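You operate a simulated robot arm through the tools that you are given. There is no shell and no other tool.

You run a simulated robot arm. Do the job below in one go: nothing can be reset, and whatever is moved stays where it is left.

TASK
Start the engine from the console and let it settle at idle.
Fine: throttle back to IDLE, load knob at 0, ignition on, its cover left open; hold the start button down till it fires, three tries at most; see IDLE on the message display; press no other button, other controls end as they began.

It is judged by the outcome, as a careful person would: the job done as asked, and still so three seconds after it is handed in. It fails if anything else is knocked over, pushed out of place, dropped, spilled or broken. Lids that push on must go on centred and level and be pressed home; caps that screw on are set level and turned clockwise until they are tight.

THE ROBOT
A 7-joint arm with a fingered hand, fixed in place. Base frame: the origin is at the foot of the arm, x ahead of it, y to its left, z up. Readings come in mm, degrees, newtons and seconds.
With the tool pointing down near the work surface it reaches from about 300 to 840 mm from the base axis. Its first joint turns from -143.0 to 143.0 degrees. Payload 3 kg.
The tool frame sits at the grasp point between the pads (the TCP): z along the fingers, y along the line on which they close. The tips reach 26 mm beyond it. The gripper opens to 148 mm. The gripper's body begins 73 mm behind the TCP. The gripper is a hand of 3 fingers: y runs from the thumb to the fingers, the wrist lies at [0, 0, -229] in the tool frame, and closing takes about 1.5 s.
Orientation is that of the tool frame in the base frame, as a unit quaternion [x, y, z, w]. With the fingers straight down and closing along the base's y, the tool's x points along the base's -x, its y along +y and its z along -z.

THE INTERFACE
- The arm moves only by the tool jog_arm. Its argument "motion" is a list that holds one entry, the list of rows, each a list of 7 numbers: the gripper command, from -1 (fully open) to 1 (shut), values between in proportion, then the shift along the tool's x, y, z in mm, then the turn, a rotation vector about the tool's x, y, z in degrees. In form: [[[gripper, dx, dy, dz, ax, ay, az], ...]]. A call has 1 to 20 rows; each row is the pose to reach, as a shift and turn from the pose commanded when the call began, along the tool's axes at that moment. A row lasts 0.2 s, in which the tool goes at most 50 mm and 8.6 degrees; a call with a longer step from one row to the next is refused whole, and so is a gripper value outside its range. A pose out of reach is approached as far as the arm can. The call stops where the force on the tool passes 40 N (or 10 N more than at its start, if that is more) or the arm is blocked; 0.2 s more then pass. Each finger travels about 153 mm/s and halts on what it meets, pressing with about 31 N; the grip force reading is that of the motor and also rises with nothing between the fingers. The clock runs only during rows and for 0.2 s after the last one: add rows that repeat a pose to give the fingers time. The reply holds the time, the measured pose of the TCP, the force on the tool along the base axes, the opening and the grip force, in the units named above and with some noise, with the torque about the TCP (base axes, N m) and any sound that the robot's microphone picked up.
- Cameras (640 x 400 px; columns grow to the right, rows downward): "scene" is fixed at [216.5, 502.2, 1617.1]; the picture's right is [-0.49, -0.87, 0.00], its down [-0.58, 0.33, -0.74] and it looks along [0.65, -0.36, -0.67] (base axes); focal length 342 px, centre (320, 200). "wrist" rides on the gripper at [68, -39, -90] in the tool frame; the picture's right is [0.50, 0.87, 0.00], its down [-0.66, 0.38, -0.65] and it looks along [-0.57, 0.33, 0.76] (tool axes); focal length 222 px, centre (320, 200). There is no depth. A picture from a camera that has moved, and an enlarged one, comes with that camera's place and axes in the base frame and with its lens.
- snapshot(camera): a new picture of that camera. No time passes.
- move_column(by): slides the trunk up (or, below 0, down) by that many mm; the arm rides with it, the base frame stays. It gives what a move gives, with no picture.
- set_grasp(shape): the hand has 3 fingers and takes this shape, open, in about a second: jaw (thumb against the fingers, like two jaws); tri (thumb and two fingers); tip (a fingertip pinch); poke (one finger out to press); point (the index stretched); flat (the hand flat); cup (the hand cupped); fist (a fist). The gripper value then closes the fingers along that shape, each until it touches; the sizes above hold for jaw. It gives what a move gives, with no picture.
- enlarge(camera, box): a new picture of the part [left, top, right, bottom] of that camera's present view, enlarged. No time passes.
- close_job(): hands the job in; it is judged then, once.

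Places have to be worked out from the pictures, the camera data and where the tool is seen. Open the gripper and draw the arm clear of the work before you hand the job in, unless the task says otherwise.

The tools are called after "Request:" as name(argument=value, ...) on one line, values as JSON. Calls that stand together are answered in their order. jog_arm: Moves the arm, as the interface text tells. Its arguments: {"type":"object","properties":{"motion":{"type":"array"}},"required":["motion"]} The other tools are called the same way: move_column (by) slides the trunk up or down; set_grasp (shape) gives the hand a shape; snapshot (camera) takes a picture; enlarge (camera, box) takes an enlarged picture of a part of a camera's view; close_job () hands the job in.

At the start:

```text
time_s: 0.0
eef_pos: [901.2, -85.4, 1163.1]
orientation: [-0.001, 1.0, 0.0, 0.0]
wrist_force: [0.3, 0.4, 0.3]
ft_torque: [0.0, -0.02, 0.0]
finger_gap: 148.0
gripper_force: 0.2
shape: jaw
trunk travel left (down, up): [-825.0, 65.0]
```

scene: 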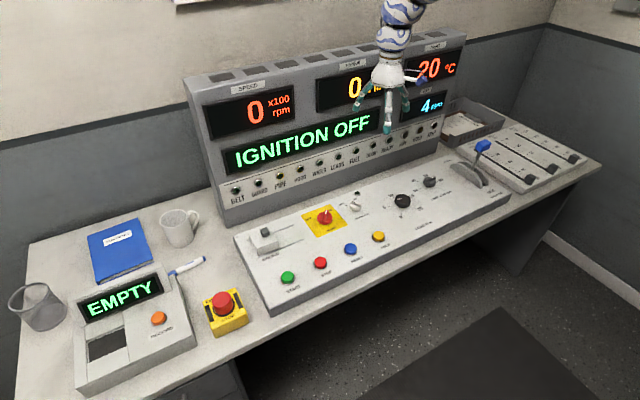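
wrist: 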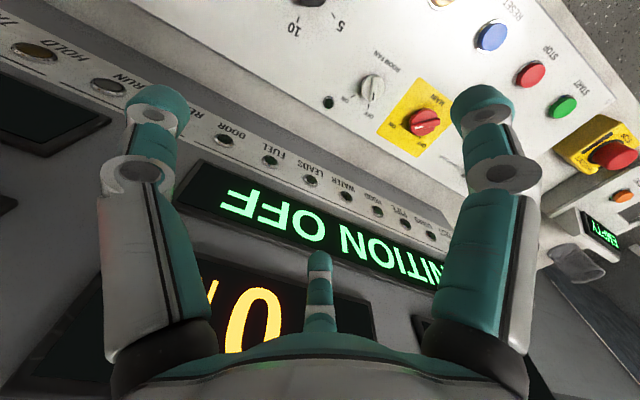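

The display reads IGNITION OFF and the hand hangs above the console. I'll enlarge the scene to read the labels and control positions.

Request:
enlarge(camera="scene", box=[230, 190, 390, 300])

Request:
enlarge(camera="scene", box=[360, 130, 520, 250])

Request:
enlarge(camera="scene", box=[220, 110, 450, 210])

Request:
enlarge(camera="scene", box=[420, 80, 620, 210])

```text
3.64 times, centred on (310, 245) of scene
camera zoom: at [216.5, 502.2, 1617.1], right [-0.49, -0.87, 0.0], down [-0.58, 0.33, -0.74], along [0.65, -0.36, -0.67], focal length 1244 px, centre (356, 36)
```

zoom: 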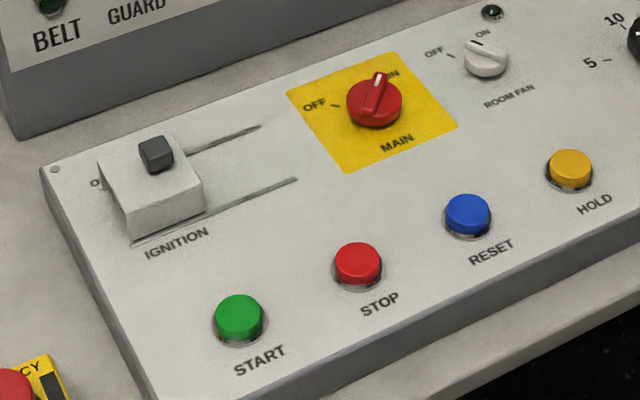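

```text
3.33 times, centred on (440, 190) of scene
camera zoom: at [216.5, 502.2, 1617.1], right [-0.49, -0.87, 0.0], down [-0.58, 0.33, -0.74], along [0.65, -0.36, -0.67], focal length 1141 px, centre (-80, 233)
```

zoom: 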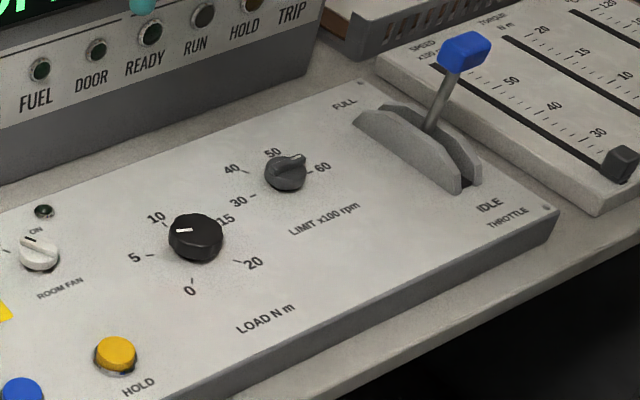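

```text
2.78 times, centred on (335, 160) of scene
camera zoom: at [216.5, 502.2, 1617.1], right [-0.49, -0.87, 0.0], down [-0.58, 0.33, -0.74], along [0.65, -0.36, -0.67], focal length 952 px, centre (278, 311)
```

zoom: 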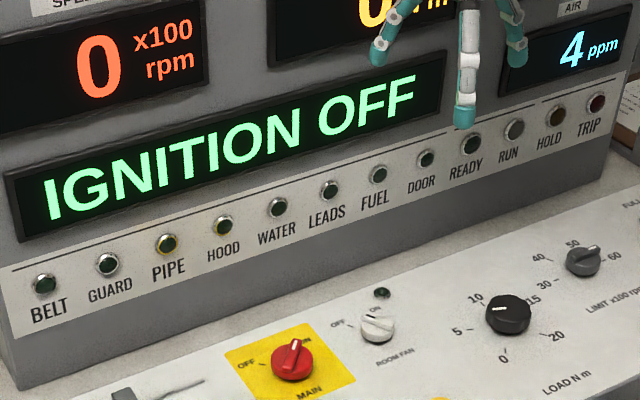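

```text
3.08 times, centred on (520, 145) of scene
camera zoom: at [216.5, 502.2, 1617.1], right [-0.49, -0.87, 0.0], down [-0.58, 0.33, -0.74], along [0.65, -0.36, -0.67], focal length 1053 px, centre (-295, 369)
```

zoom: 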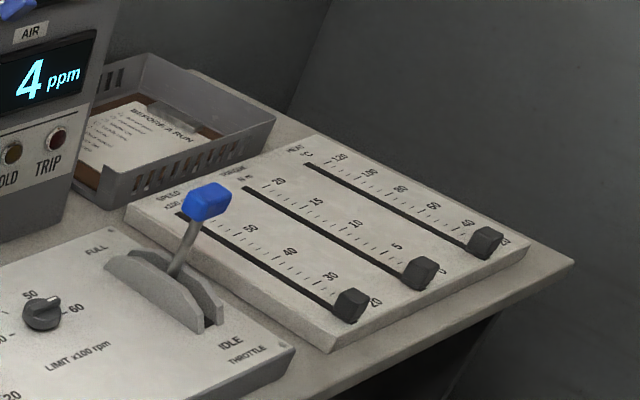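

Rough triangulation puts the buttons near x≈732 (START y≈317, STOP y≈216, 100 mm pitch) at z≈850, with the ignition box near (890, 315). I move the hand over to that side at the present height for closer views.

Request:
jog_arm(motion=[[[-1, 14, 42, 0, 0, 0, 0], [-1, 28, 85, 0, 0, 0, 0], [-1, 42, 127, 0, 0, 0, 0], [-1, 57, 170, 0, 0, 0, 0], [-1, 71, 212, 0, 0, 0, 0], [-1, 85, 255, 0, 0, 0, 0], [-1, 100, 298, 0, 0, 0, 0], [-1, 114, 340, 0, 0, 0, 0], [-1, 114, 340, 0, 0, 0, 0]]])

```text
time_s: 2.0
eef_pos: [785.8, 254.9, 1162.2]
orientation: [0.0, 1.0, 0.0, 0.0]
wrist_force: [-0.8, 0.6, -0.5]
ft_torque: [0.03, 0.01, -0.01]
finger_gap: 147.9
gripper_force: 0.0
shape: jaw
trunk travel left (down, up): [-825.0, 65.0]
```

Arrived as commanded. I lower the trunk by 120 mm and then look from the wrist camera.

Request:
move_column(by=-120)

Request:
snapshot(camera="wrist")

Request:
snapshot(camera="scene")

```text
time_s: 3.5
eef_pos: [785.4, 254.3, 1043.3]
orientation: [0.0, 1.0, 0.0, 0.0]
wrist_force: [-0.3, 0.5, 0.3]
ft_torque: [-0.01, -0.04, -0.01]
finger_gap: 147.7
gripper_force: 0.0
shape: jaw
trunk travel left (down, up): [-705.0, 185.0]
```

```text
taken
camera wrist: at [717.6, 215.8, 1134.4], right [-0.5, 0.87, 0.0], down [0.66, 0.38, 0.65], along [0.57, 0.33, -0.76], focal length 222 px, centre (320, 200)
```

wrist: 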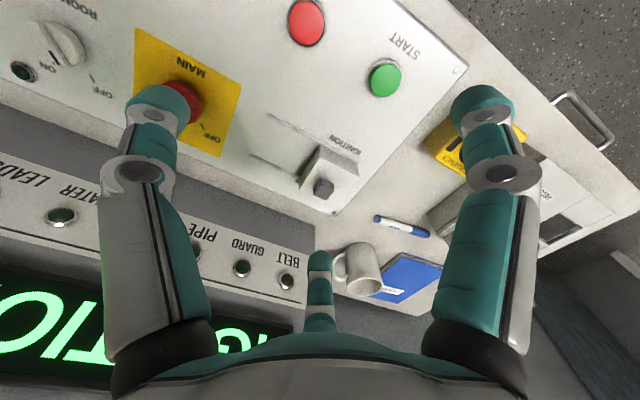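

```text
taken
```

scene: 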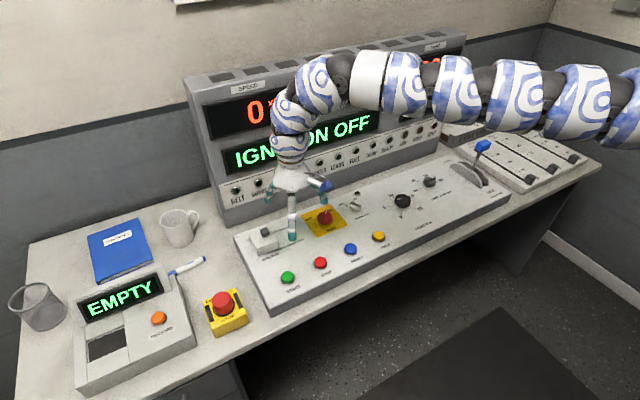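

The ignition cover is a white box on two rails with a dark knob. I enlarge the wrist view around it.

Request:
enlarge(camera="wrist", box=[230, 100, 390, 220])

Request:
enlarge(camera="wrist", box=[0, 0, 240, 160])

Request:
enlarge(camera="scene", box=[400, 120, 520, 220])

Request:
enlarge(camera="scene", box=[235, 190, 365, 280])

```text
3.33 times, centred on (310, 160) of wrist
camera zoom: at [717.6, 215.8, 1134.4], right [-0.5, 0.87, 0.0], down [0.66, 0.38, 0.65], along [0.57, 0.33, -0.76], focal length 740 px, centre (353, 333)
```

zoom: 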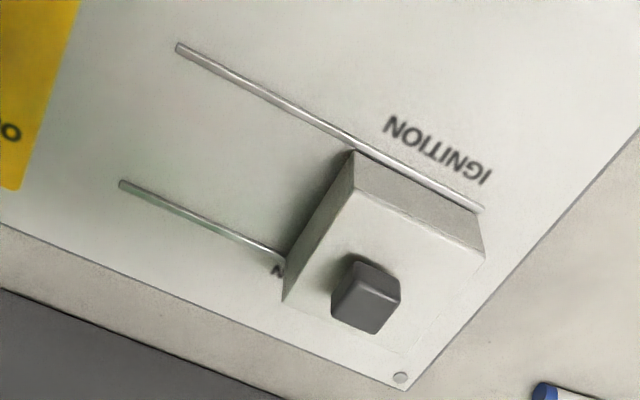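

```text
2.50 times, centred on (120, 80) of wrist
camera zoom: at [717.6, 215.8, 1134.4], right [-0.5, 0.87, 0.0], down [0.66, 0.38, 0.65], along [0.57, 0.33, -0.76], focal length 555 px, centre (820, 500)
```

zoom: 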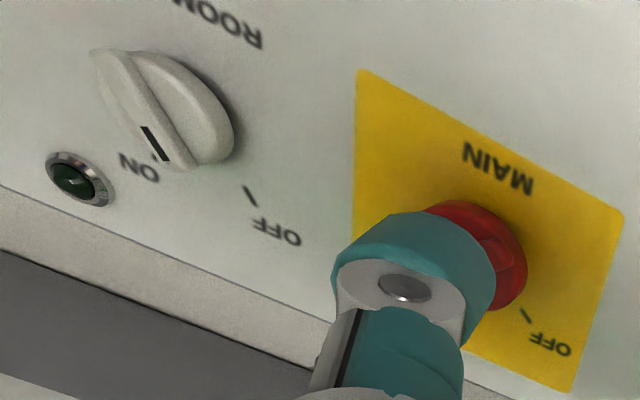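

```text
4.00 times, centred on (460, 170) of scene
camera zoom: at [216.5, 502.2, 1617.1], right [-0.49, -0.87, 0.0], down [-0.58, 0.33, -0.74], along [0.65, -0.36, -0.67], focal length 1369 px, centre (-240, 320)
```

zoom: 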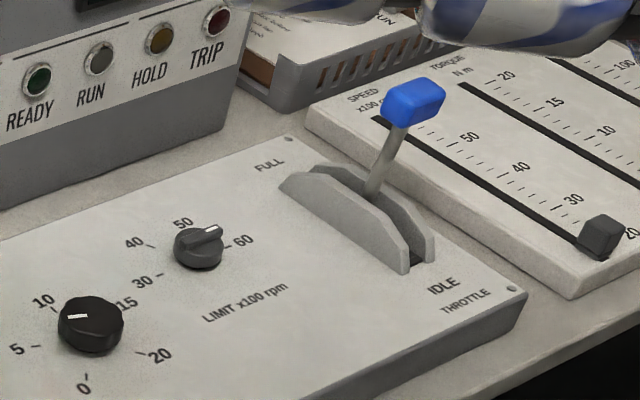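

```text
4.44 times, centred on (300, 235) of scene
camera zoom: at [216.5, 502.2, 1617.1], right [-0.49, -0.87, 0.0], down [-0.58, 0.33, -0.74], along [0.65, -0.36, -0.67], focal length 1521 px, centre (409, 44)
```

zoom: 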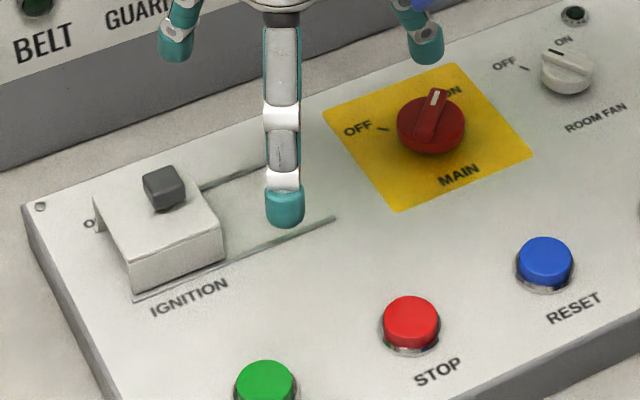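

The cover knob triangulates to about (880, 316, 888), and the cover slides toward −y on its rails. Next I move across to look at the load knob and the throttle.

Request:
jog_arm(motion=[[[-1, 7, -46, 0, 0, 0, 0], [-1, 14, -92, 0, 0, 0, 0], [-1, 21, -138, 0, 0, 0, 0], [-1, 28, -184, 0, 0, 0, 0], [-1, 35, -230, 0, 0, 0, 0], [-1, 42, -276, 0, 0, 0, 0], [-1, 49, -322, 0, 0, 0, 0], [-1, 56, -368, 0, 0, 0, 0], [-1, 63, -414, 0, 0, 0, 0], [-1, 70, -454, 0, 0, 0, 0], [-1, 70, -454, 0, 0, 0, 0]]])

Request:
snapshot(camera="wrist")

```text
time_s: 5.9
eef_pos: [815.7, -193.4, 1006.1]
orientation: [-0.001, 1.0, 0.0, -0.001]
wrist_force: [-0.8, 0.2, 0.6]
ft_torque: [0.01, 0.01, -0.01]
finger_gap: 148.1
gripper_force: 0.1
shape: jaw
out of reach, approached as far as the arm can: row 4, 5, 6, 7, 8, 9, 10, 11
trunk travel left (down, up): [-705.0, 185.0]
```

```text
taken
camera wrist: at [748.1, -231.8, 1097.4], right [-0.5, 0.87, 0.0], down [0.66, 0.38, 0.65], along [0.56, 0.33, -0.76], focal length 222 px, centre (320, 200)
```

wrist: 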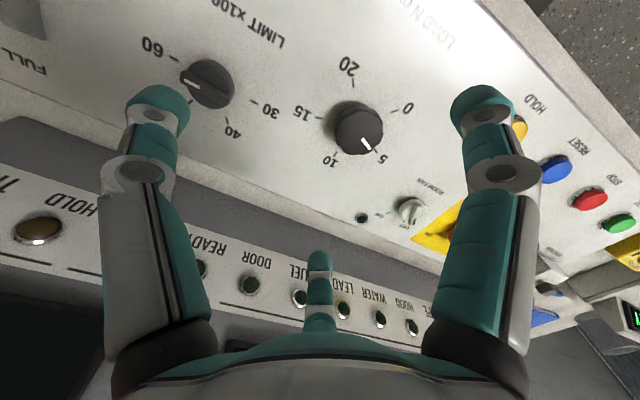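

The arm could not draw in that close; it stopped at (816, −193, 1006). I look at the arm's configuration from the scene camera.

Request:
snapshot(camera="scene")

Request:
enlarge(camera="wrist", box=[170, 40, 430, 200])

```text
taken
```

scene: 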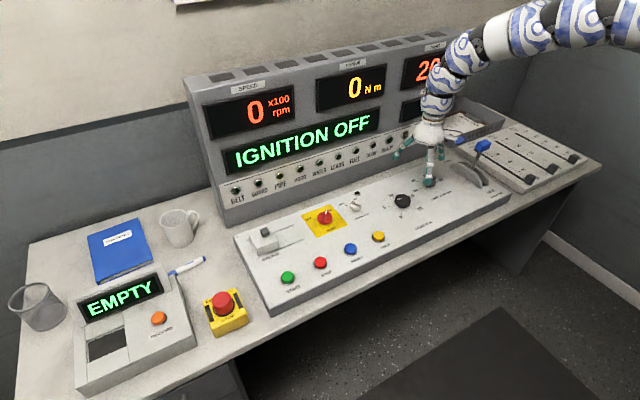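

```text
2.46 times, centred on (300, 120) of wrist
camera zoom: at [748.1, -231.8, 1097.4], right [-0.5, 0.87, 0.0], down [0.66, 0.38, 0.65], along [0.56, 0.33, -0.76], focal length 547 px, centre (369, 397)
```

zoom: 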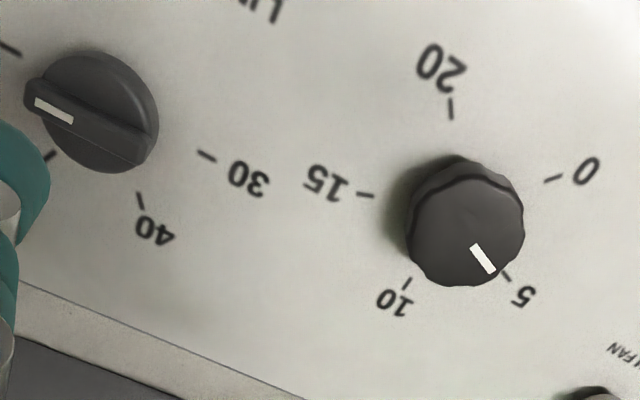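

The load pointer sits just above 5 (about 6) and needs to go counter-clockwise to 0. I test the reach by raising the hand with the arm so the trunk can later go lower.

Request:
jog_arm(motion=[[[-1, 0, 0, -40, 0, 0, 0], [-1, 0, 0, -80, 0, 0, 0], [-1, 0, 0, -120, 0, 0, 0], [-1, 0, 0, -160, 0, 0, 0], [-1, 0, 0, -160, 0, 0, 0]]])

```text
time_s: 7.1
eef_pos: [845.0, -193.3, 1167.5]
orientation: [0.0, 1.0, 0.0, -0.002]
wrist_force: [0.4, 0.9, 0.1]
ft_torque: [0.04, 0.02, 0.01]
finger_gap: 147.9
gripper_force: 0.1
shape: jaw
out of reach, approached as far as the arm can: row 1, 2, 3, 4, 5
trunk travel left (down, up): [-705.0, 185.0]
```

The inner reach limit depends on trunk height, but the controls themselves lie within it. I move over toward the throttle, staying well above it, for a look.

Request:
jog_arm(motion=[[[-1, 7, -41, 0, 0, 0, 0], [-1, 14, -82, 0, 0, 0, 0], [-1, 21, -123, 10, 0, 0, 0], [-1, 28, -164, 20, 0, 0, 0], [-1, 35, -205, 30, 0, 0, 0], [-1, 42, -246, 45, 0, 0, 0], [-1, 49, -287, 60, 0, 0, 0], [-1, 55, -327, 77, 0, 0, 0], [-1, 55, -327, 77, 0, 0, 0]]])

Request:
snapshot(camera="wrist")

Request:
snapshot(camera="scene")

```text
time_s: 9.1
eef_pos: [789.7, -520.1, 1088.8]
orientation: [-0.001, 1.0, 0.0, 0.0]
wrist_force: [0.0, 0.5, 0.0]
ft_torque: [-0.02, -0.02, 0.0]
finger_gap: 148.1
gripper_force: 0.0
shape: jaw
out of reach, approached as far as the arm can: row 1, 2, 3, 4, 5
trunk travel left (down, up): [-705.0, 185.0]
```

```text
taken
camera wrist: at [721.1, -559.4, 1179.4], right [-0.5, 0.87, 0.0], down [0.66, 0.38, 0.65], along [0.57, 0.33, -0.76], focal length 222 px, centre (320, 200)
```

wrist: 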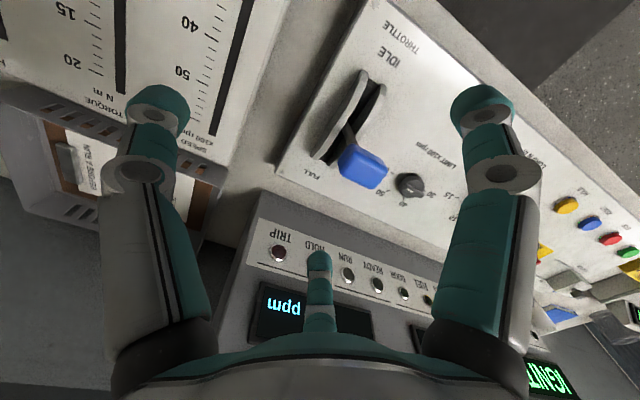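

```text
taken
```

scene: 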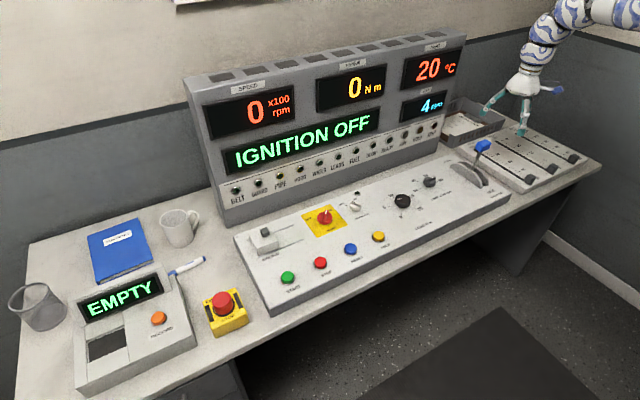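

Request:
enlarge(camera="wrist", box=[280, 50, 440, 210])

Request:
enlarge(camera="wrist", box=[20, 90, 220, 220])

Request:
enlarge(camera="scene", box=[430, 90, 530, 170])

Request:
enlarge(camera="scene", box=[440, 130, 520, 210])

```text
2.50 times, centred on (360, 130) of wrist
camera zoom: at [721.1, -559.4, 1179.4], right [-0.5, 0.87, 0.0], down [0.66, 0.38, 0.65], along [0.57, 0.33, -0.76], focal length 555 px, centre (220, 375)
```

zoom: 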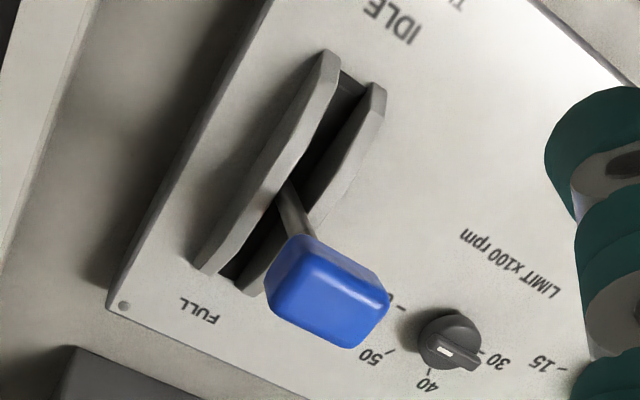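

```text
3.08 times, centred on (120, 155) of wrist
camera zoom: at [721.1, -559.4, 1179.4], right [-0.5, 0.87, 0.0], down [0.66, 0.38, 0.65], along [0.57, 0.33, -0.76], focal length 684 px, centre (935, 338)
```

zoom: 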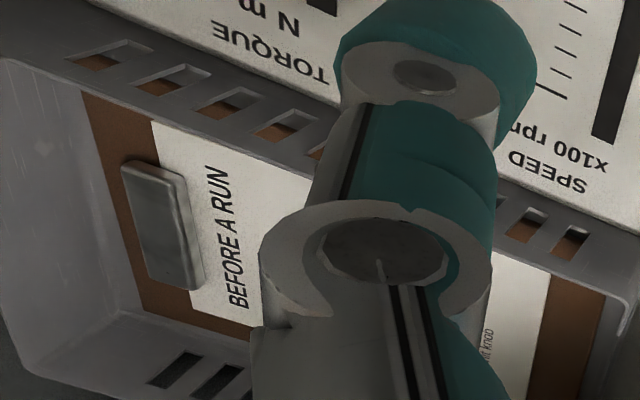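

```text
5.00 times, centred on (480, 130) of scene
camera zoom: at [216.5, 502.2, 1617.1], right [-0.49, -0.87, 0.0], down [-0.58, 0.33, -0.74], along [0.65, -0.36, -0.67], focal length 1711 px, centre (-480, 550)
```

zoom: 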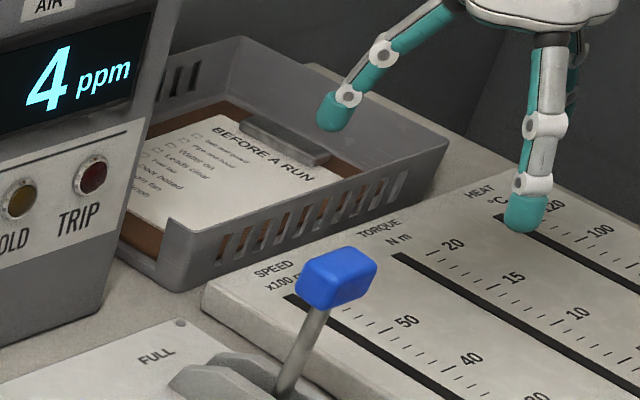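

```text
5.00 times, centred on (480, 170) of scene
camera zoom: at [216.5, 502.2, 1617.1], right [-0.49, -0.87, 0.0], down [-0.58, 0.33, -0.74], along [0.65, -0.36, -0.67], focal length 1711 px, centre (-480, 350)
```

zoom: 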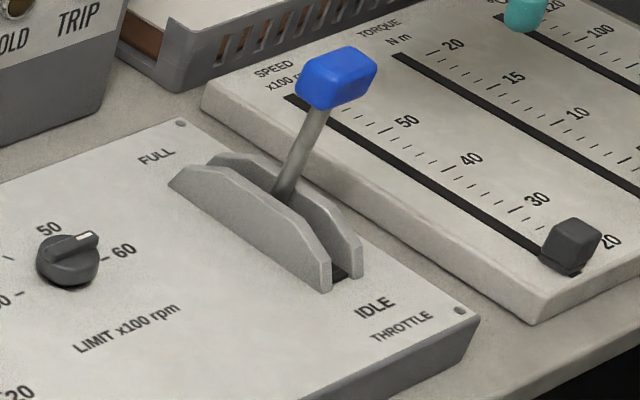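

The throttle knob triangulates to about (806, −460, 979) with the lever near vertical, IDLE toward −x. Before using the hand I want to see how it looks when closed, so I close it here in free air.

Request:
jog_arm(motion=[[[0, 0, 0, 0, 0, 0, 0], [1, 0, 0, 0, 0, 0, 0], [1, 0, 0, 0, 0, 0, 0], [1, 0, 0, 0, 0, 0, 0], [1, 0, 0, 0, 0, 0, 0], [1, 0, 0, 0, 0, 0, 0], [1, 0, 0, 0, 0, 0, 0], [1, 0, 0, 0, 0, 0, 0]]])

Request:
snapshot(camera="wrist")

Request:
enlarge(camera="scene", box=[460, 50, 580, 150])

```text
time_s: 10.9
eef_pos: [789.0, -519.8, 1086.6]
orientation: [0.001, 1.0, 0.0, 0.0]
wrist_force: [-0.2, 0.6, -0.7]
ft_torque: [0.03, -0.05, -0.02]
finger_gap: 0.0
gripper_force: 31.0
shape: jaw
trunk travel left (down, up): [-705.0, 185.0]
```

```text
taken
camera wrist: at [721.1, -559.4, 1179.2], right [-0.5, 0.87, 0.0], down [0.66, 0.38, 0.65], along [0.57, 0.33, -0.76], focal length 222 px, centre (320, 200)
```

wrist: 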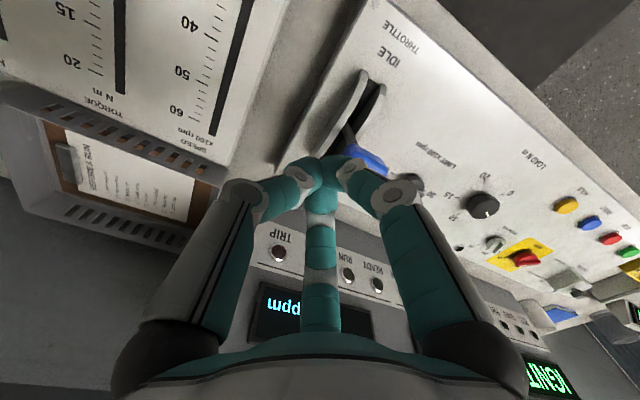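

```text
4.00 times, centred on (520, 100) of scene
camera zoom: at [216.5, 502.2, 1617.1], right [-0.49, -0.87, 0.0], down [-0.58, 0.33, -0.74], along [0.65, -0.36, -0.67], focal length 1369 px, centre (-480, 600)
```

zoom: 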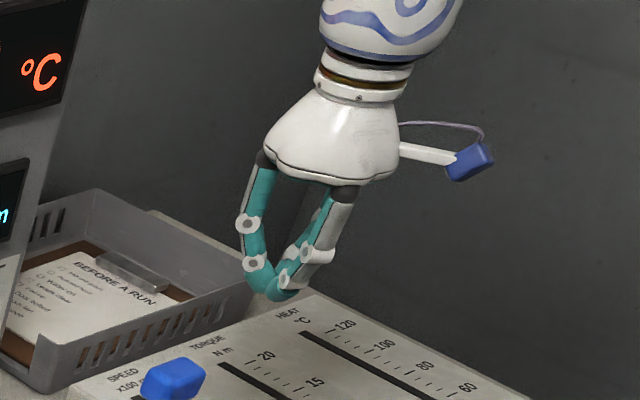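

The three fingers converge symmetrically to a compact tip. The card in the tray is now unobstructed, so I read it.

Request:
enlarge(camera="wrist", box=[50, 120, 210, 240])

Request:
enlarge(camera="scene", box=[440, 105, 500, 145])

```text
3.33 times, centred on (130, 180) of wrist
camera zoom: at [721.1, -559.4, 1179.2], right [-0.5, 0.87, 0.0], down [0.66, 0.38, 0.65], along [0.57, 0.33, -0.76], focal length 740 px, centre (953, 267)
```

zoom: 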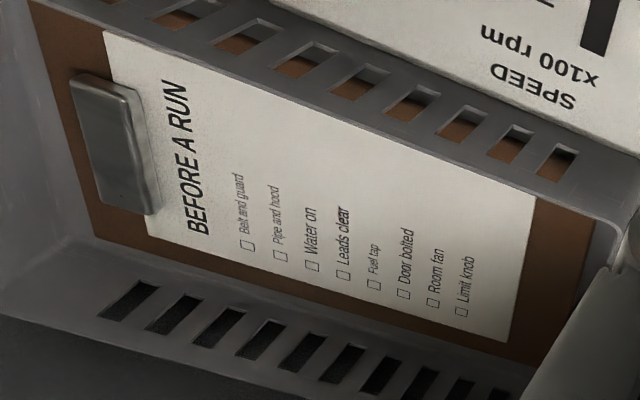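

```text
10.00 times, centred on (470, 125) of scene
camera zoom: at [216.5, 502.2, 1617.1], right [-0.49, -0.87, 0.0], down [-0.58, 0.33, -0.74], along [0.65, -0.36, -0.67], focal length 3422 px, centre (-1180, 950)
```

zoom: 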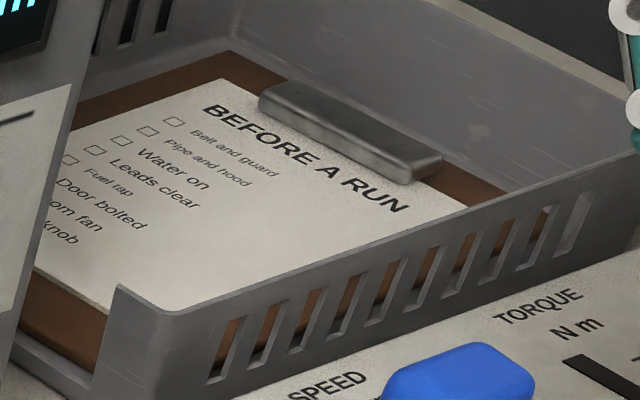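

The card is just a checklist. I move the closed fingertips to behind the throttle knob (x≈862, y≈−460), still above it.

Request:
jog_arm(motion=[[[1, -25, 20, 0, 0, 0, 0], [1, -50, 40, 0, 0, 0, 0], [1, -73, 60, 0, 0, 0, 0], [1, -73, 60, 0, 0, 0, 0]]])

Request:
snapshot(camera="wrist")

Request:
enlarge(camera="scene", box=[400, 60, 540, 200])

```text
time_s: 11.9
eef_pos: [863.8, -459.9, 1087.4]
orientation: [0.0, 1.0, 0.0, 0.001]
wrist_force: [0.5, 0.2, 0.3]
ft_torque: [0.03, 0.01, 0.0]
finger_gap: 0.0
gripper_force: 30.3
shape: jaw
trunk travel left (down, up): [-705.0, 185.0]
```

```text
taken
camera wrist: at [794.9, -498.7, 1178.7], right [-0.5, 0.87, 0.0], down [0.65, 0.38, 0.65], along [0.57, 0.33, -0.76], focal length 222 px, centre (320, 200)
```

wrist: 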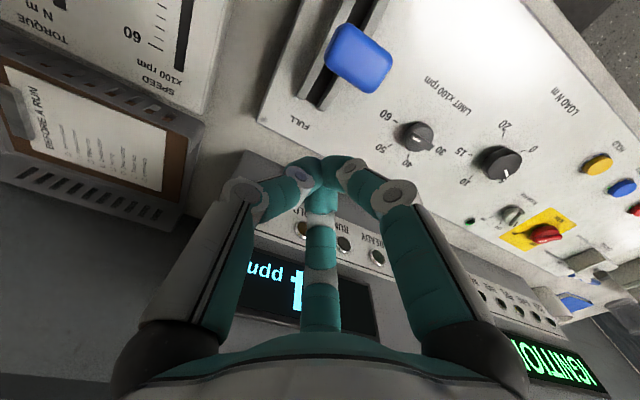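

```text
2.86 times, centred on (470, 130) of scene
camera zoom: at [216.5, 502.2, 1617.1], right [-0.49, -0.87, 0.0], down [-0.58, 0.33, -0.74], along [0.65, -0.36, -0.67], focal length 978 px, centre (-109, 400)
```

zoom: 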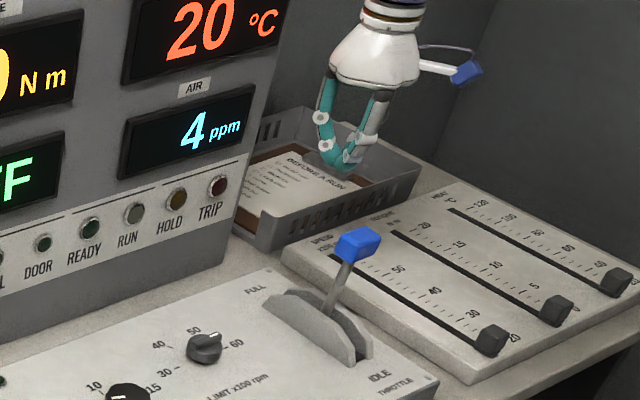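

The knob position is confirmed at (806, −459). I descend so the fingertips sit behind the blue knob.

Request:
jog_arm(motion=[[[1, 0, 0, 30, 0, 0, 0], [1, 0, 0, 60, 0, 0, 0], [1, 0, 0, 85, 0, 0, 0], [1, 0, 0, 85, 0, 0, 0]]])

Request:
snapshot(camera="wrist")

Request:
enlarge(camera="scene", box=[400, 60, 540, 200])

```text
time_s: 12.9
eef_pos: [863.2, -459.5, 1003.2]
orientation: [-0.001, 1.0, 0.001, 0.0]
wrist_force: [1.0, -0.3, 0.1]
ft_torque: [-0.02, 0.01, -0.01]
finger_gap: 0.1
gripper_force: 30.8
shape: jaw
trunk travel left (down, up): [-705.0, 185.0]
```

```text
taken
camera wrist: at [794.5, -498.6, 1094.9], right [-0.5, 0.87, 0.0], down [0.65, 0.38, 0.65], along [0.57, 0.33, -0.76], focal length 222 px, centre (320, 200)
```

wrist: 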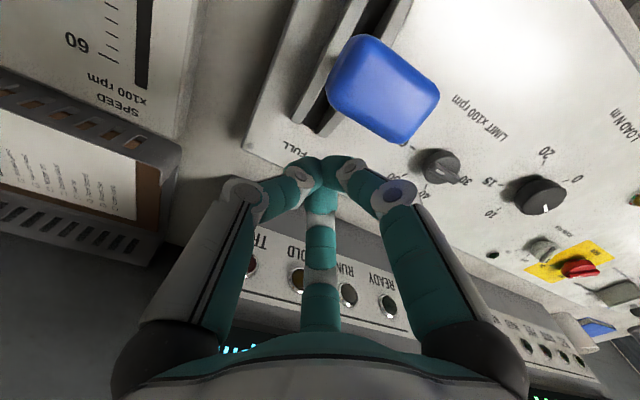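

```text
2.86 times, centred on (470, 130) of scene
camera zoom: at [216.5, 502.2, 1617.1], right [-0.49, -0.87, 0.0], down [-0.58, 0.33, -0.74], along [0.65, -0.36, -0.67], focal length 978 px, centre (-109, 400)
```

zoom: 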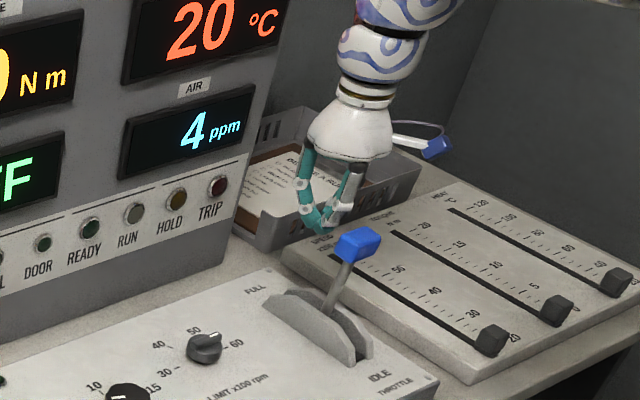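

The tips are behind the knob with clearance. I push gently toward −x (IDLE) in small steps, dropping slightly along the lever's arc.

Request:
jog_arm(motion=[[[1, 10, 0, 0, 0, 0, 0], [1, 20, 0, 0, 0, 0, 0], [1, 28, 0, 0, 0, 0, 0], [1, 36, 0, 1, 0, 0, 0], [1, 44, 0, 2, 0, 0, 0], [1, 52, 0, 4, 0, 0, 0], [1, 60, 0, 6, 0, 0, 0]]])

Request:
snapshot(camera="wrist")

Request:
enlarge(camera="scene", box=[400, 60, 540, 200])

```text
time_s: 14.5
eef_pos: [802.2, -459.4, 997.2]
orientation: [0.0, 1.0, -0.001, 0.0]
wrist_force: [1.2, 0.1, 0.3]
ft_torque: [0.0, -0.02, 0.0]
finger_gap: 0.0
gripper_force: 30.9
shape: jaw
trunk travel left (down, up): [-705.0, 185.0]
```

```text
taken
camera wrist: at [734.3, -498.9, 1088.4], right [-0.5, 0.87, 0.0], down [0.65, 0.38, 0.65], along [0.57, 0.33, -0.76], focal length 222 px, centre (320, 200)
```

wrist: 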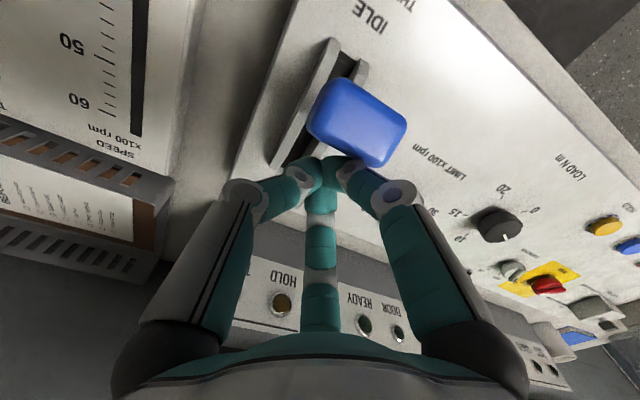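

```text
2.86 times, centred on (470, 130) of scene
camera zoom: at [216.5, 502.2, 1617.1], right [-0.49, -0.87, 0.0], down [-0.58, 0.33, -0.74], along [0.65, -0.36, -0.67], focal length 978 px, centre (-109, 400)
```

zoom: 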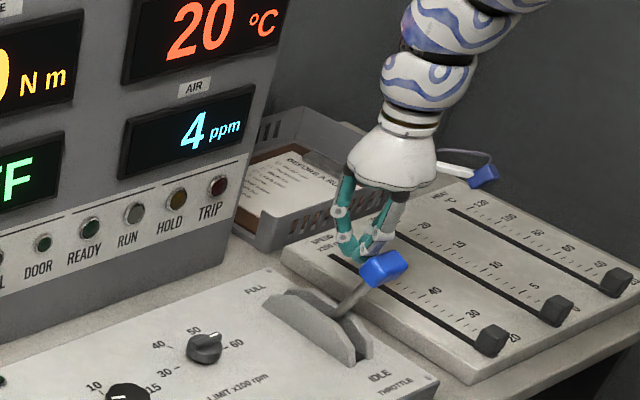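

The lever is moving with low force (about 1 N). I keep pushing toward IDLE, dropping a bit more.

Request:
jog_arm(motion=[[[1, 8, 0, 3, 0, 0, 0], [1, 16, 0, 6, 0, 0, 0], [1, 24, 0, 9, 0, 0, 0], [1, 32, 0, 13, 0, 0, 0], [1, 40, 0, 17, 0, 0, 0]]])

Request:
snapshot(camera="wrist")

Request:
enlarge(camera="scene", box=[400, 60, 540, 200])

```text
time_s: 15.7
eef_pos: [764.8, -458.8, 981.5]
orientation: [-0.002, 1.0, 0.0, 0.002]
wrist_force: [10.2, -1.9, 11.9]
ft_torque: [0.14, 0.19, -0.04]
finger_gap: 0.3
gripper_force: 31.0
shape: jaw
trunk travel left (down, up): [-705.0, 185.0]
```

```text
taken
camera wrist: at [696.1, -498.4, 1072.4], right [-0.5, 0.87, 0.0], down [0.65, 0.38, 0.66], along [0.57, 0.33, -0.76], focal length 222 px, centre (320, 200)
```

wrist: 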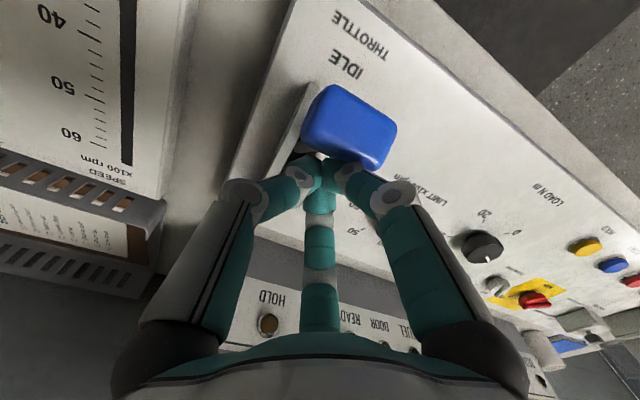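

```text
2.86 times, centred on (470, 130) of scene
camera zoom: at [216.5, 502.2, 1617.1], right [-0.49, -0.87, 0.0], down [-0.58, 0.33, -0.74], along [0.65, -0.36, -0.67], focal length 978 px, centre (-109, 400)
```

zoom: 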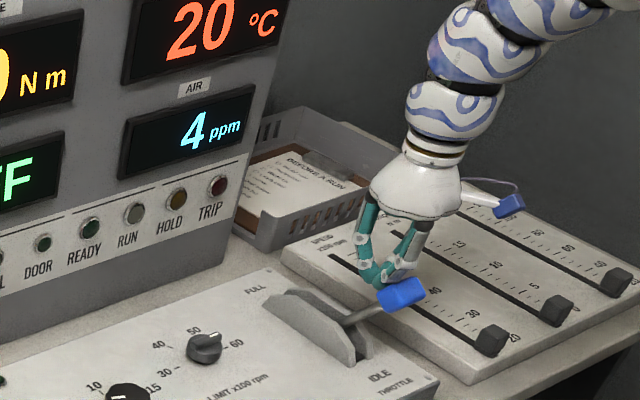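

Resistance rose to about 15 N opposing the lever's direction, suggesting the end stop. I press a little further along the tangent to confirm it is firmly home.

Request:
jog_arm(motion=[[[1, 2, 0, 1.5, 0, 0, 0], [1, 4, 0, 3, 0, 0, 0], [1, 5, 0, 3.5, 0, 0, 0]]])

Request:
enlarge(camera="scene", box=[430, 110, 530, 190])

```text
time_s: 16.5
eef_pos: [756.2, -460.1, 975.7]
orientation: [0.0, 1.0, 0.0, -0.002]
wrist_force: [12.1, -1.9, 3.1]
ft_torque: [-0.04, -0.23, 0.24]
finger_gap: 0.0
gripper_force: 31.4
shape: jaw
trunk travel left (down, up): [-705.0, 185.0]
```

```text
5.00 times, centred on (480, 150) of scene
camera zoom: at [216.5, 502.2, 1617.1], right [-0.49, -0.87, 0.0], down [-0.58, 0.33, -0.74], along [0.65, -0.36, -0.67], focal length 1711 px, centre (-480, 450)
```

zoom: 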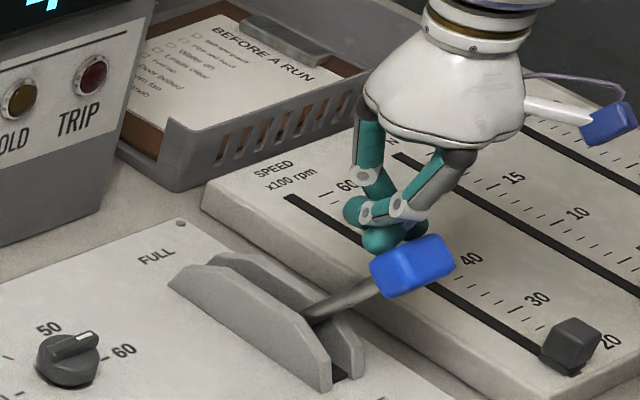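

The lever sits about 37° forward and did not move further under 12 N; the fingertips started to slide on the knob. I back off and up to inspect the lever without contact.

Request:
jog_arm(motion=[[[1, -15, 0, -10, 0, 0, 0], [1, -35, 0, -25, 0, 0, 0], [1, -50, 0, -60, 0, 0, 0], [1, -50, 0, -90, 0, 0, 0], [1, -50, 0, -90, 0, 0, 0]]])

Request:
snapshot(camera="wrist")

Request:
enlarge(camera="scene", box=[430, 110, 530, 190])

```text
time_s: 17.7
eef_pos: [808.2, -460.0, 1066.3]
orientation: [0.001, 1.0, 0.0, 0.0]
wrist_force: [0.8, 0.6, -0.4]
ft_torque: [0.01, 0.04, 0.03]
finger_gap: 0.0
gripper_force: 30.4
shape: jaw
trunk travel left (down, up): [-705.0, 185.0]
```

```text
taken
camera wrist: at [740.1, -499.1, 1157.8], right [-0.5, 0.87, 0.0], down [0.66, 0.38, 0.65], along [0.57, 0.33, -0.76], focal length 222 px, centre (320, 200)
```

wrist: 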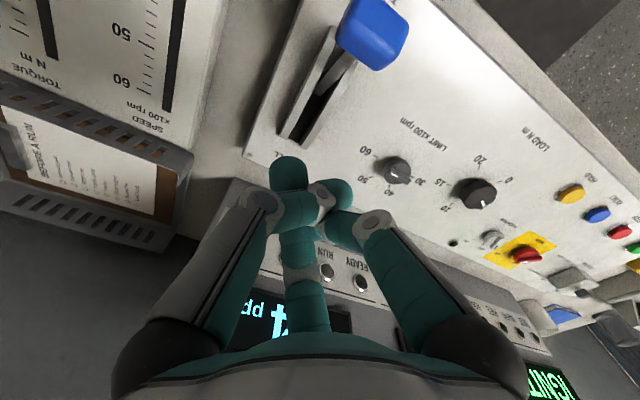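

```text
5.00 times, centred on (480, 150) of scene
camera zoom: at [216.5, 502.2, 1617.1], right [-0.49, -0.87, 0.0], down [-0.58, 0.33, -0.74], along [0.65, -0.36, -0.67], focal length 1711 px, centre (-480, 450)
```

zoom: 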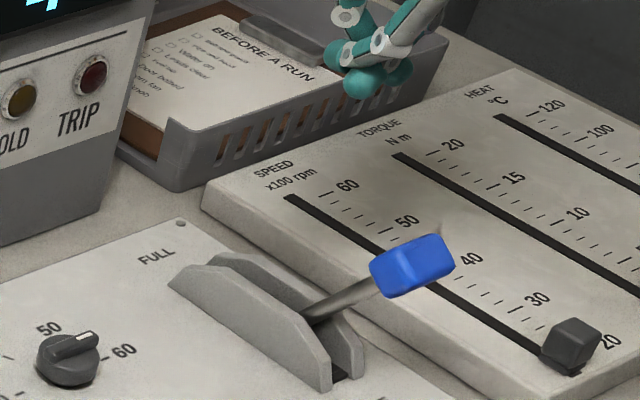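

The lever stays put after release. I'll try the "poke" shape, which I'd want for START too, and look at its geometry here in free air.

Request:
set_grasp(shape="poke")

Request:
snapshot(camera="wrist")

Request:
enlarge(camera="scene", box=[400, 40, 560, 190])

```text
time_s: 18.6
eef_pos: [807.4, -459.7, 1066.0]
orientation: [0.0, 1.0, 0.0, 0.0]
wrist_force: [0.8, 0.9, -0.8]
ft_torque: [-0.02, -0.04, -0.01]
finger_gap: 0.2
gripper_force: 0.0
shape: poke
trunk travel left (down, up): [-705.0, 185.0]
```

```text
taken
camera wrist: at [739.7, -499.2, 1157.7], right [-0.5, 0.87, 0.0], down [0.66, 0.38, 0.65], along [0.57, 0.33, -0.76], focal length 222 px, centre (320, 200)
```

wrist: 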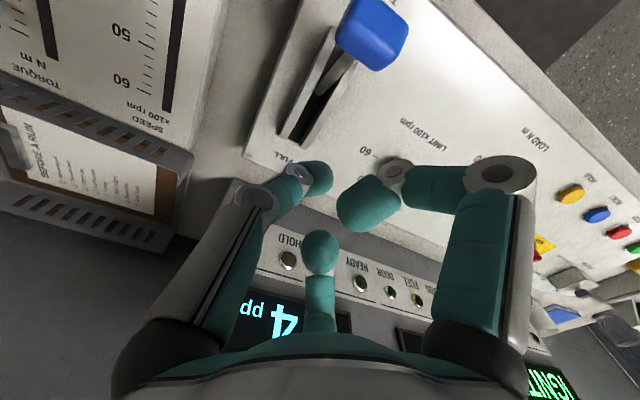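

```text
2.67 times, centred on (480, 115) of scene
camera zoom: at [216.5, 502.2, 1617.1], right [-0.49, -0.87, 0.0], down [-0.58, 0.33, -0.74], along [0.65, -0.36, -0.67], focal length 912 px, centre (-107, 427)
```

zoom: 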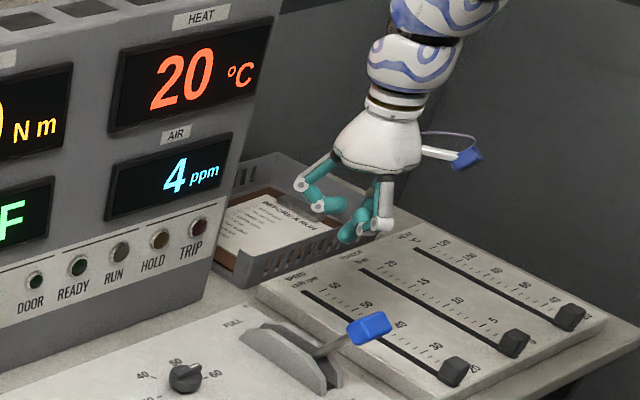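

In "poke" the fingers are only partly curled; I close it to see whether the other fingers tuck away.

Request:
jog_arm(motion=[[[0, 0, 0, 0, 0, 0, 0], [1, 0, 0, 0, 0, 0, 0], [1, 0, 0, 0, 0, 0, 0], [1, 0, 0, 0, 0, 0, 0], [1, 0, 0, 0, 0, 0, 0], [1, 0, 0, 0, 0, 0, 0], [1, 0, 0, 0, 0, 0, 0]]])

Request:
snapshot(camera="wrist")

Request:
enlarge(camera="scene", box=[440, 70, 520, 140])

```text
time_s: 20.2
eef_pos: [807.8, -459.0, 1066.3]
orientation: [0.001, 1.0, 0.0, 0.0]
wrist_force: [-0.7, 0.5, -0.2]
ft_torque: [0.0, 0.01, 0.02]
finger_gap: 0.0
gripper_force: 30.9
shape: jaw
trunk travel left (down, up): [-705.0, 185.0]
```

```text
taken
camera wrist: at [739.8, -499.1, 1157.7], right [-0.5, 0.87, 0.0], down [0.66, 0.38, 0.65], along [0.57, 0.33, -0.76], focal length 222 px, centre (320, 200)
```

wrist: 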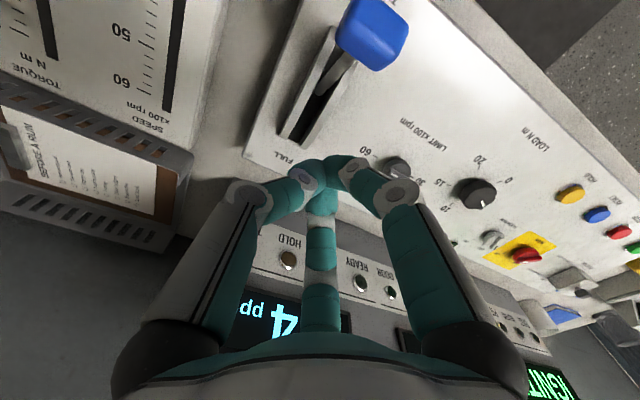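

```text
5.71 times, centred on (480, 105) of scene
camera zoom: at [216.5, 502.2, 1617.1], right [-0.49, -0.87, 0.0], down [-0.58, 0.33, -0.74], along [0.65, -0.36, -0.67], focal length 1955 px, centre (-594, 743)
```

zoom: 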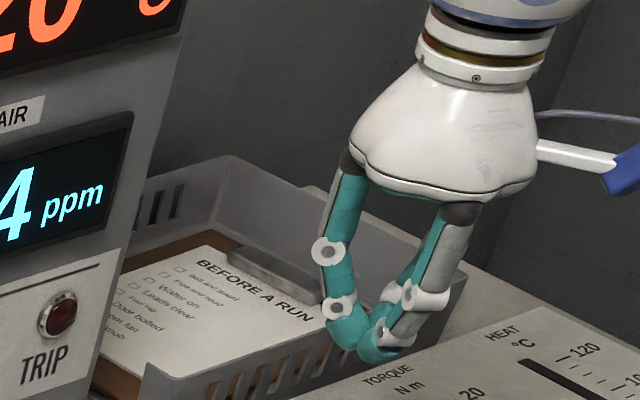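

The hand is again a closed tip, about 39 mm below the TCP. I descend behind the knob and push horizontally once more to confirm the lever is on its IDLE stop.

Request:
jog_arm(motion=[[[1, 5, 0, 40, 0, 0, 0], [1, 8, 0, 79, 0, 0, 0], [1, 20, 0, 79, 0, 0, 0], [1, 30, 0, 79, 0, 0, 0], [1, 36, 0, 79, 0, 0, 0], [1, 40, 0, 79, 0, 0, 0], [1, 43, 0, 79, 0, 0, 0], [1, 46, 0, 79, 0, 0, 0]]])

Request:
enlarge(camera="scene", box=[430, 110, 530, 190])

```text
time_s: 22.0
eef_pos: [760.9, -460.9, 987.3]
orientation: [0.0, 1.0, -0.001, 0.0]
wrist_force: [1.4, 1.3, 2.2]
ft_torque: [0.05, 0.03, -0.03]
finger_gap: 0.3
gripper_force: 30.8
shape: jaw
trunk travel left (down, up): [-705.0, 185.0]
```

```text
5.00 times, centred on (480, 150) of scene
camera zoom: at [216.5, 502.2, 1617.1], right [-0.49, -0.87, 0.0], down [-0.58, 0.33, -0.74], along [0.65, -0.36, -0.67], focal length 1711 px, centre (-480, 450)
```

zoom: 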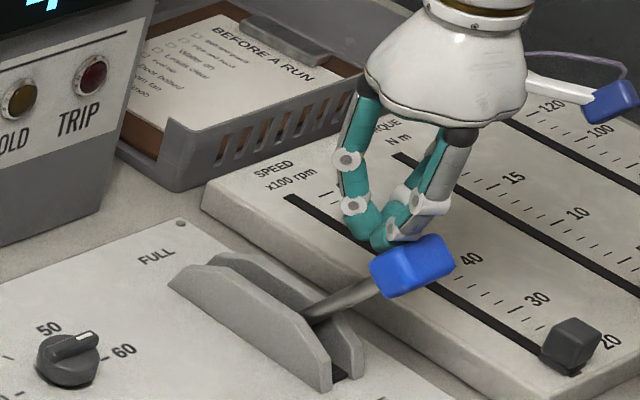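

Just touching with about 2 N and the lever hasn't moved. I push a few millimetres more.

Request:
jog_arm(motion=[[[1, 3, 0, 0, 0, 0, 0], [1, 6, 0, 0, 0, 0, 0], [1, 9, 0, 0, 0, 0, 0], [1, 12, 0, 0, 0, 0, 0]]])

Request:
enlarge(camera="scene", box=[430, 110, 530, 190])

Request:
snapshot(camera="wrist")

```text
time_s: 23.0
eef_pos: [752.9, -461.0, 988.4]
orientation: [-0.001, 1.0, 0.0, -0.001]
wrist_force: [19.5, -3.3, 20.6]
ft_torque: [0.14, -0.2, 0.1]
finger_gap: 0.2
gripper_force: 30.8
shape: jaw
out of reach, approached as far as the arm can: row 4
trunk travel left (down, up): [-705.0, 185.0]
```

```text
5.00 times, centred on (480, 150) of scene
camera zoom: at [216.5, 502.2, 1617.1], right [-0.49, -0.87, 0.0], down [-0.58, 0.33, -0.74], along [0.65, -0.36, -0.67], focal length 1711 px, centre (-480, 450)
```

zoom: 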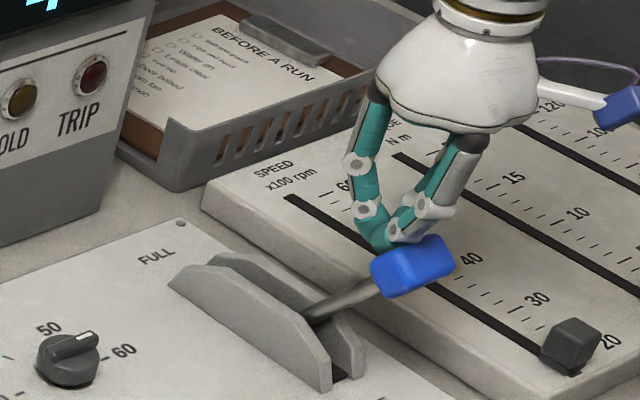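

```text
taken
camera wrist: at [686.2, -500.7, 1079.0], right [-0.5, 0.87, 0.0], down [0.66, 0.38, 0.65], along [0.57, 0.33, -0.76], focal length 222 px, centre (320, 200)
```

wrist: 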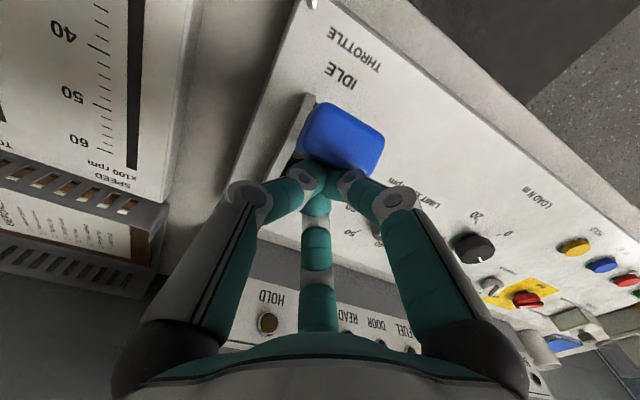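

With about 28 N on it the lever does not move, so the throttle is at its IDLE stop. I back off, then raise the trunk a little to get better reach for the load knob.

Request:
jog_arm(motion=[[[1, -15, 0, 0, 0, 0, 0], [1, -35, 0, -10, 0, 0, 0], [1, -45, 0, -50, 0, 0, 0], [1, -45, 0, -70, 0, 0, 0], [1, -45, 0, -70, 0, 0, 0]]])

Request:
move_column(by=70)

Request:
enlarge(camera="scene", box=[370, 110, 530, 230])

```text
time_s: 24.2
eef_pos: [797.7, -460.8, 1055.3]
orientation: [-0.001, 1.0, 0.0, 0.0]
wrist_force: [0.2, 0.3, 0.1]
ft_torque: [-0.01, 0.0, 0.01]
finger_gap: 0.0
gripper_force: 30.5
shape: jaw
trunk travel left (down, up): [-705.0, 185.0]
```

```text
time_s: 25.3
eef_pos: [797.6, -460.1, 1125.4]
orientation: [0.001, 1.0, 0.0, 0.0]
wrist_force: [0.0, -0.1, 0.1]
ft_torque: [-0.01, 0.0, -0.01]
finger_gap: 0.0
gripper_force: 30.9
shape: jaw
trunk travel left (down, up): [-775.0, 115.0]
```

```text
3.33 times, centred on (450, 170) of scene
camera zoom: at [216.5, 502.2, 1617.1], right [-0.49, -0.87, 0.0], down [-0.58, 0.33, -0.74], along [0.65, -0.36, -0.67], focal length 1141 px, centre (-113, 300)
```

zoom: 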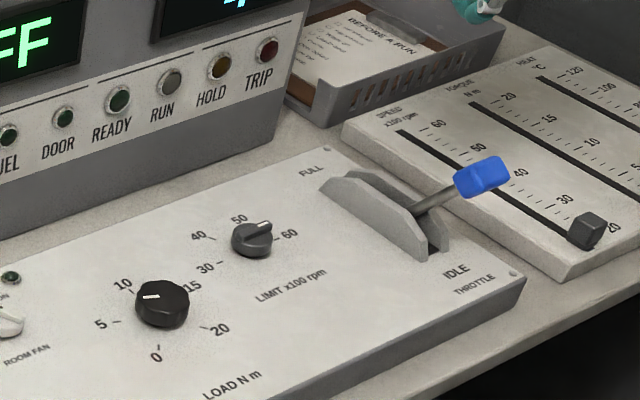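

The throttle lever is fully forward at IDLE. I move above the load knob (≈815, −139), opening the hand on the way.

Request:
jog_arm(motion=[[[1, -2, 41, 10, 0, 0, 0], [0.5, -4, 82, 25, 0, 0, 0], [0, -6, 123, 40, 0, 0, 0], [0, -8, 164, 57, 0, 0, 0], [0, -11, 205, 74, 0, 0, 0], [0, -13, 246, 91, 0, 0, 0], [0, -15, 287, 108, 0, 0, 0], [0, -17, 321, 125, 0, 0, 0], [0, -17, 321, 125, 0, 0, 0]]])

Request:
snapshot(camera="wrist")

Request:
enlarge(camera="scene", box=[340, 100, 480, 230])

```text
time_s: 27.3
eef_pos: [816.4, -140.0, 999.5]
orientation: [0.0, 1.0, -0.001, 0.0]
wrist_force: [-0.3, -0.1, 0.6]
ft_torque: [-0.02, -0.03, 0.03]
finger_gap: 70.3
gripper_force: 0.2
shape: jaw
trunk travel left (down, up): [-775.0, 115.0]
```

```text
taken
camera wrist: at [747.9, -178.6, 1091.0], right [-0.5, 0.87, 0.0], down [0.66, 0.38, 0.65], along [0.57, 0.33, -0.76], focal length 222 px, centre (320, 200)
```

wrist: 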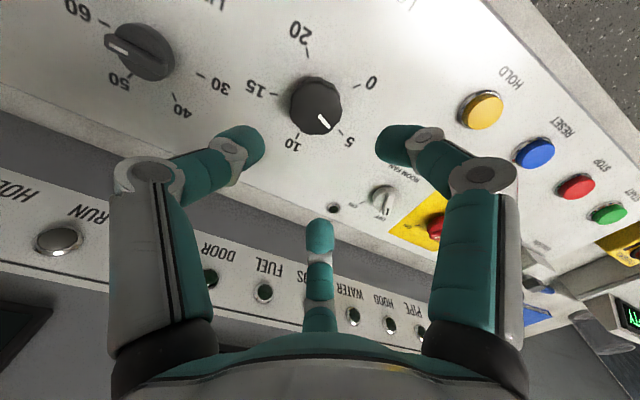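

```text
3.08 times, centred on (410, 165) of scene
camera zoom: at [216.5, 502.2, 1617.1], right [-0.49, -0.87, 0.0], down [-0.58, 0.33, -0.74], along [0.65, -0.36, -0.67], focal length 1053 px, centre (43, 308)
```

zoom: 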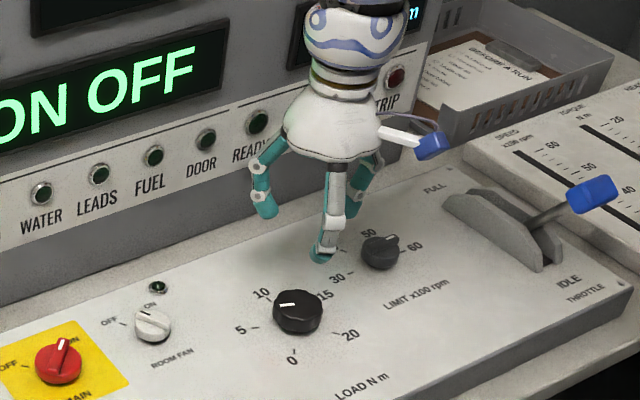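

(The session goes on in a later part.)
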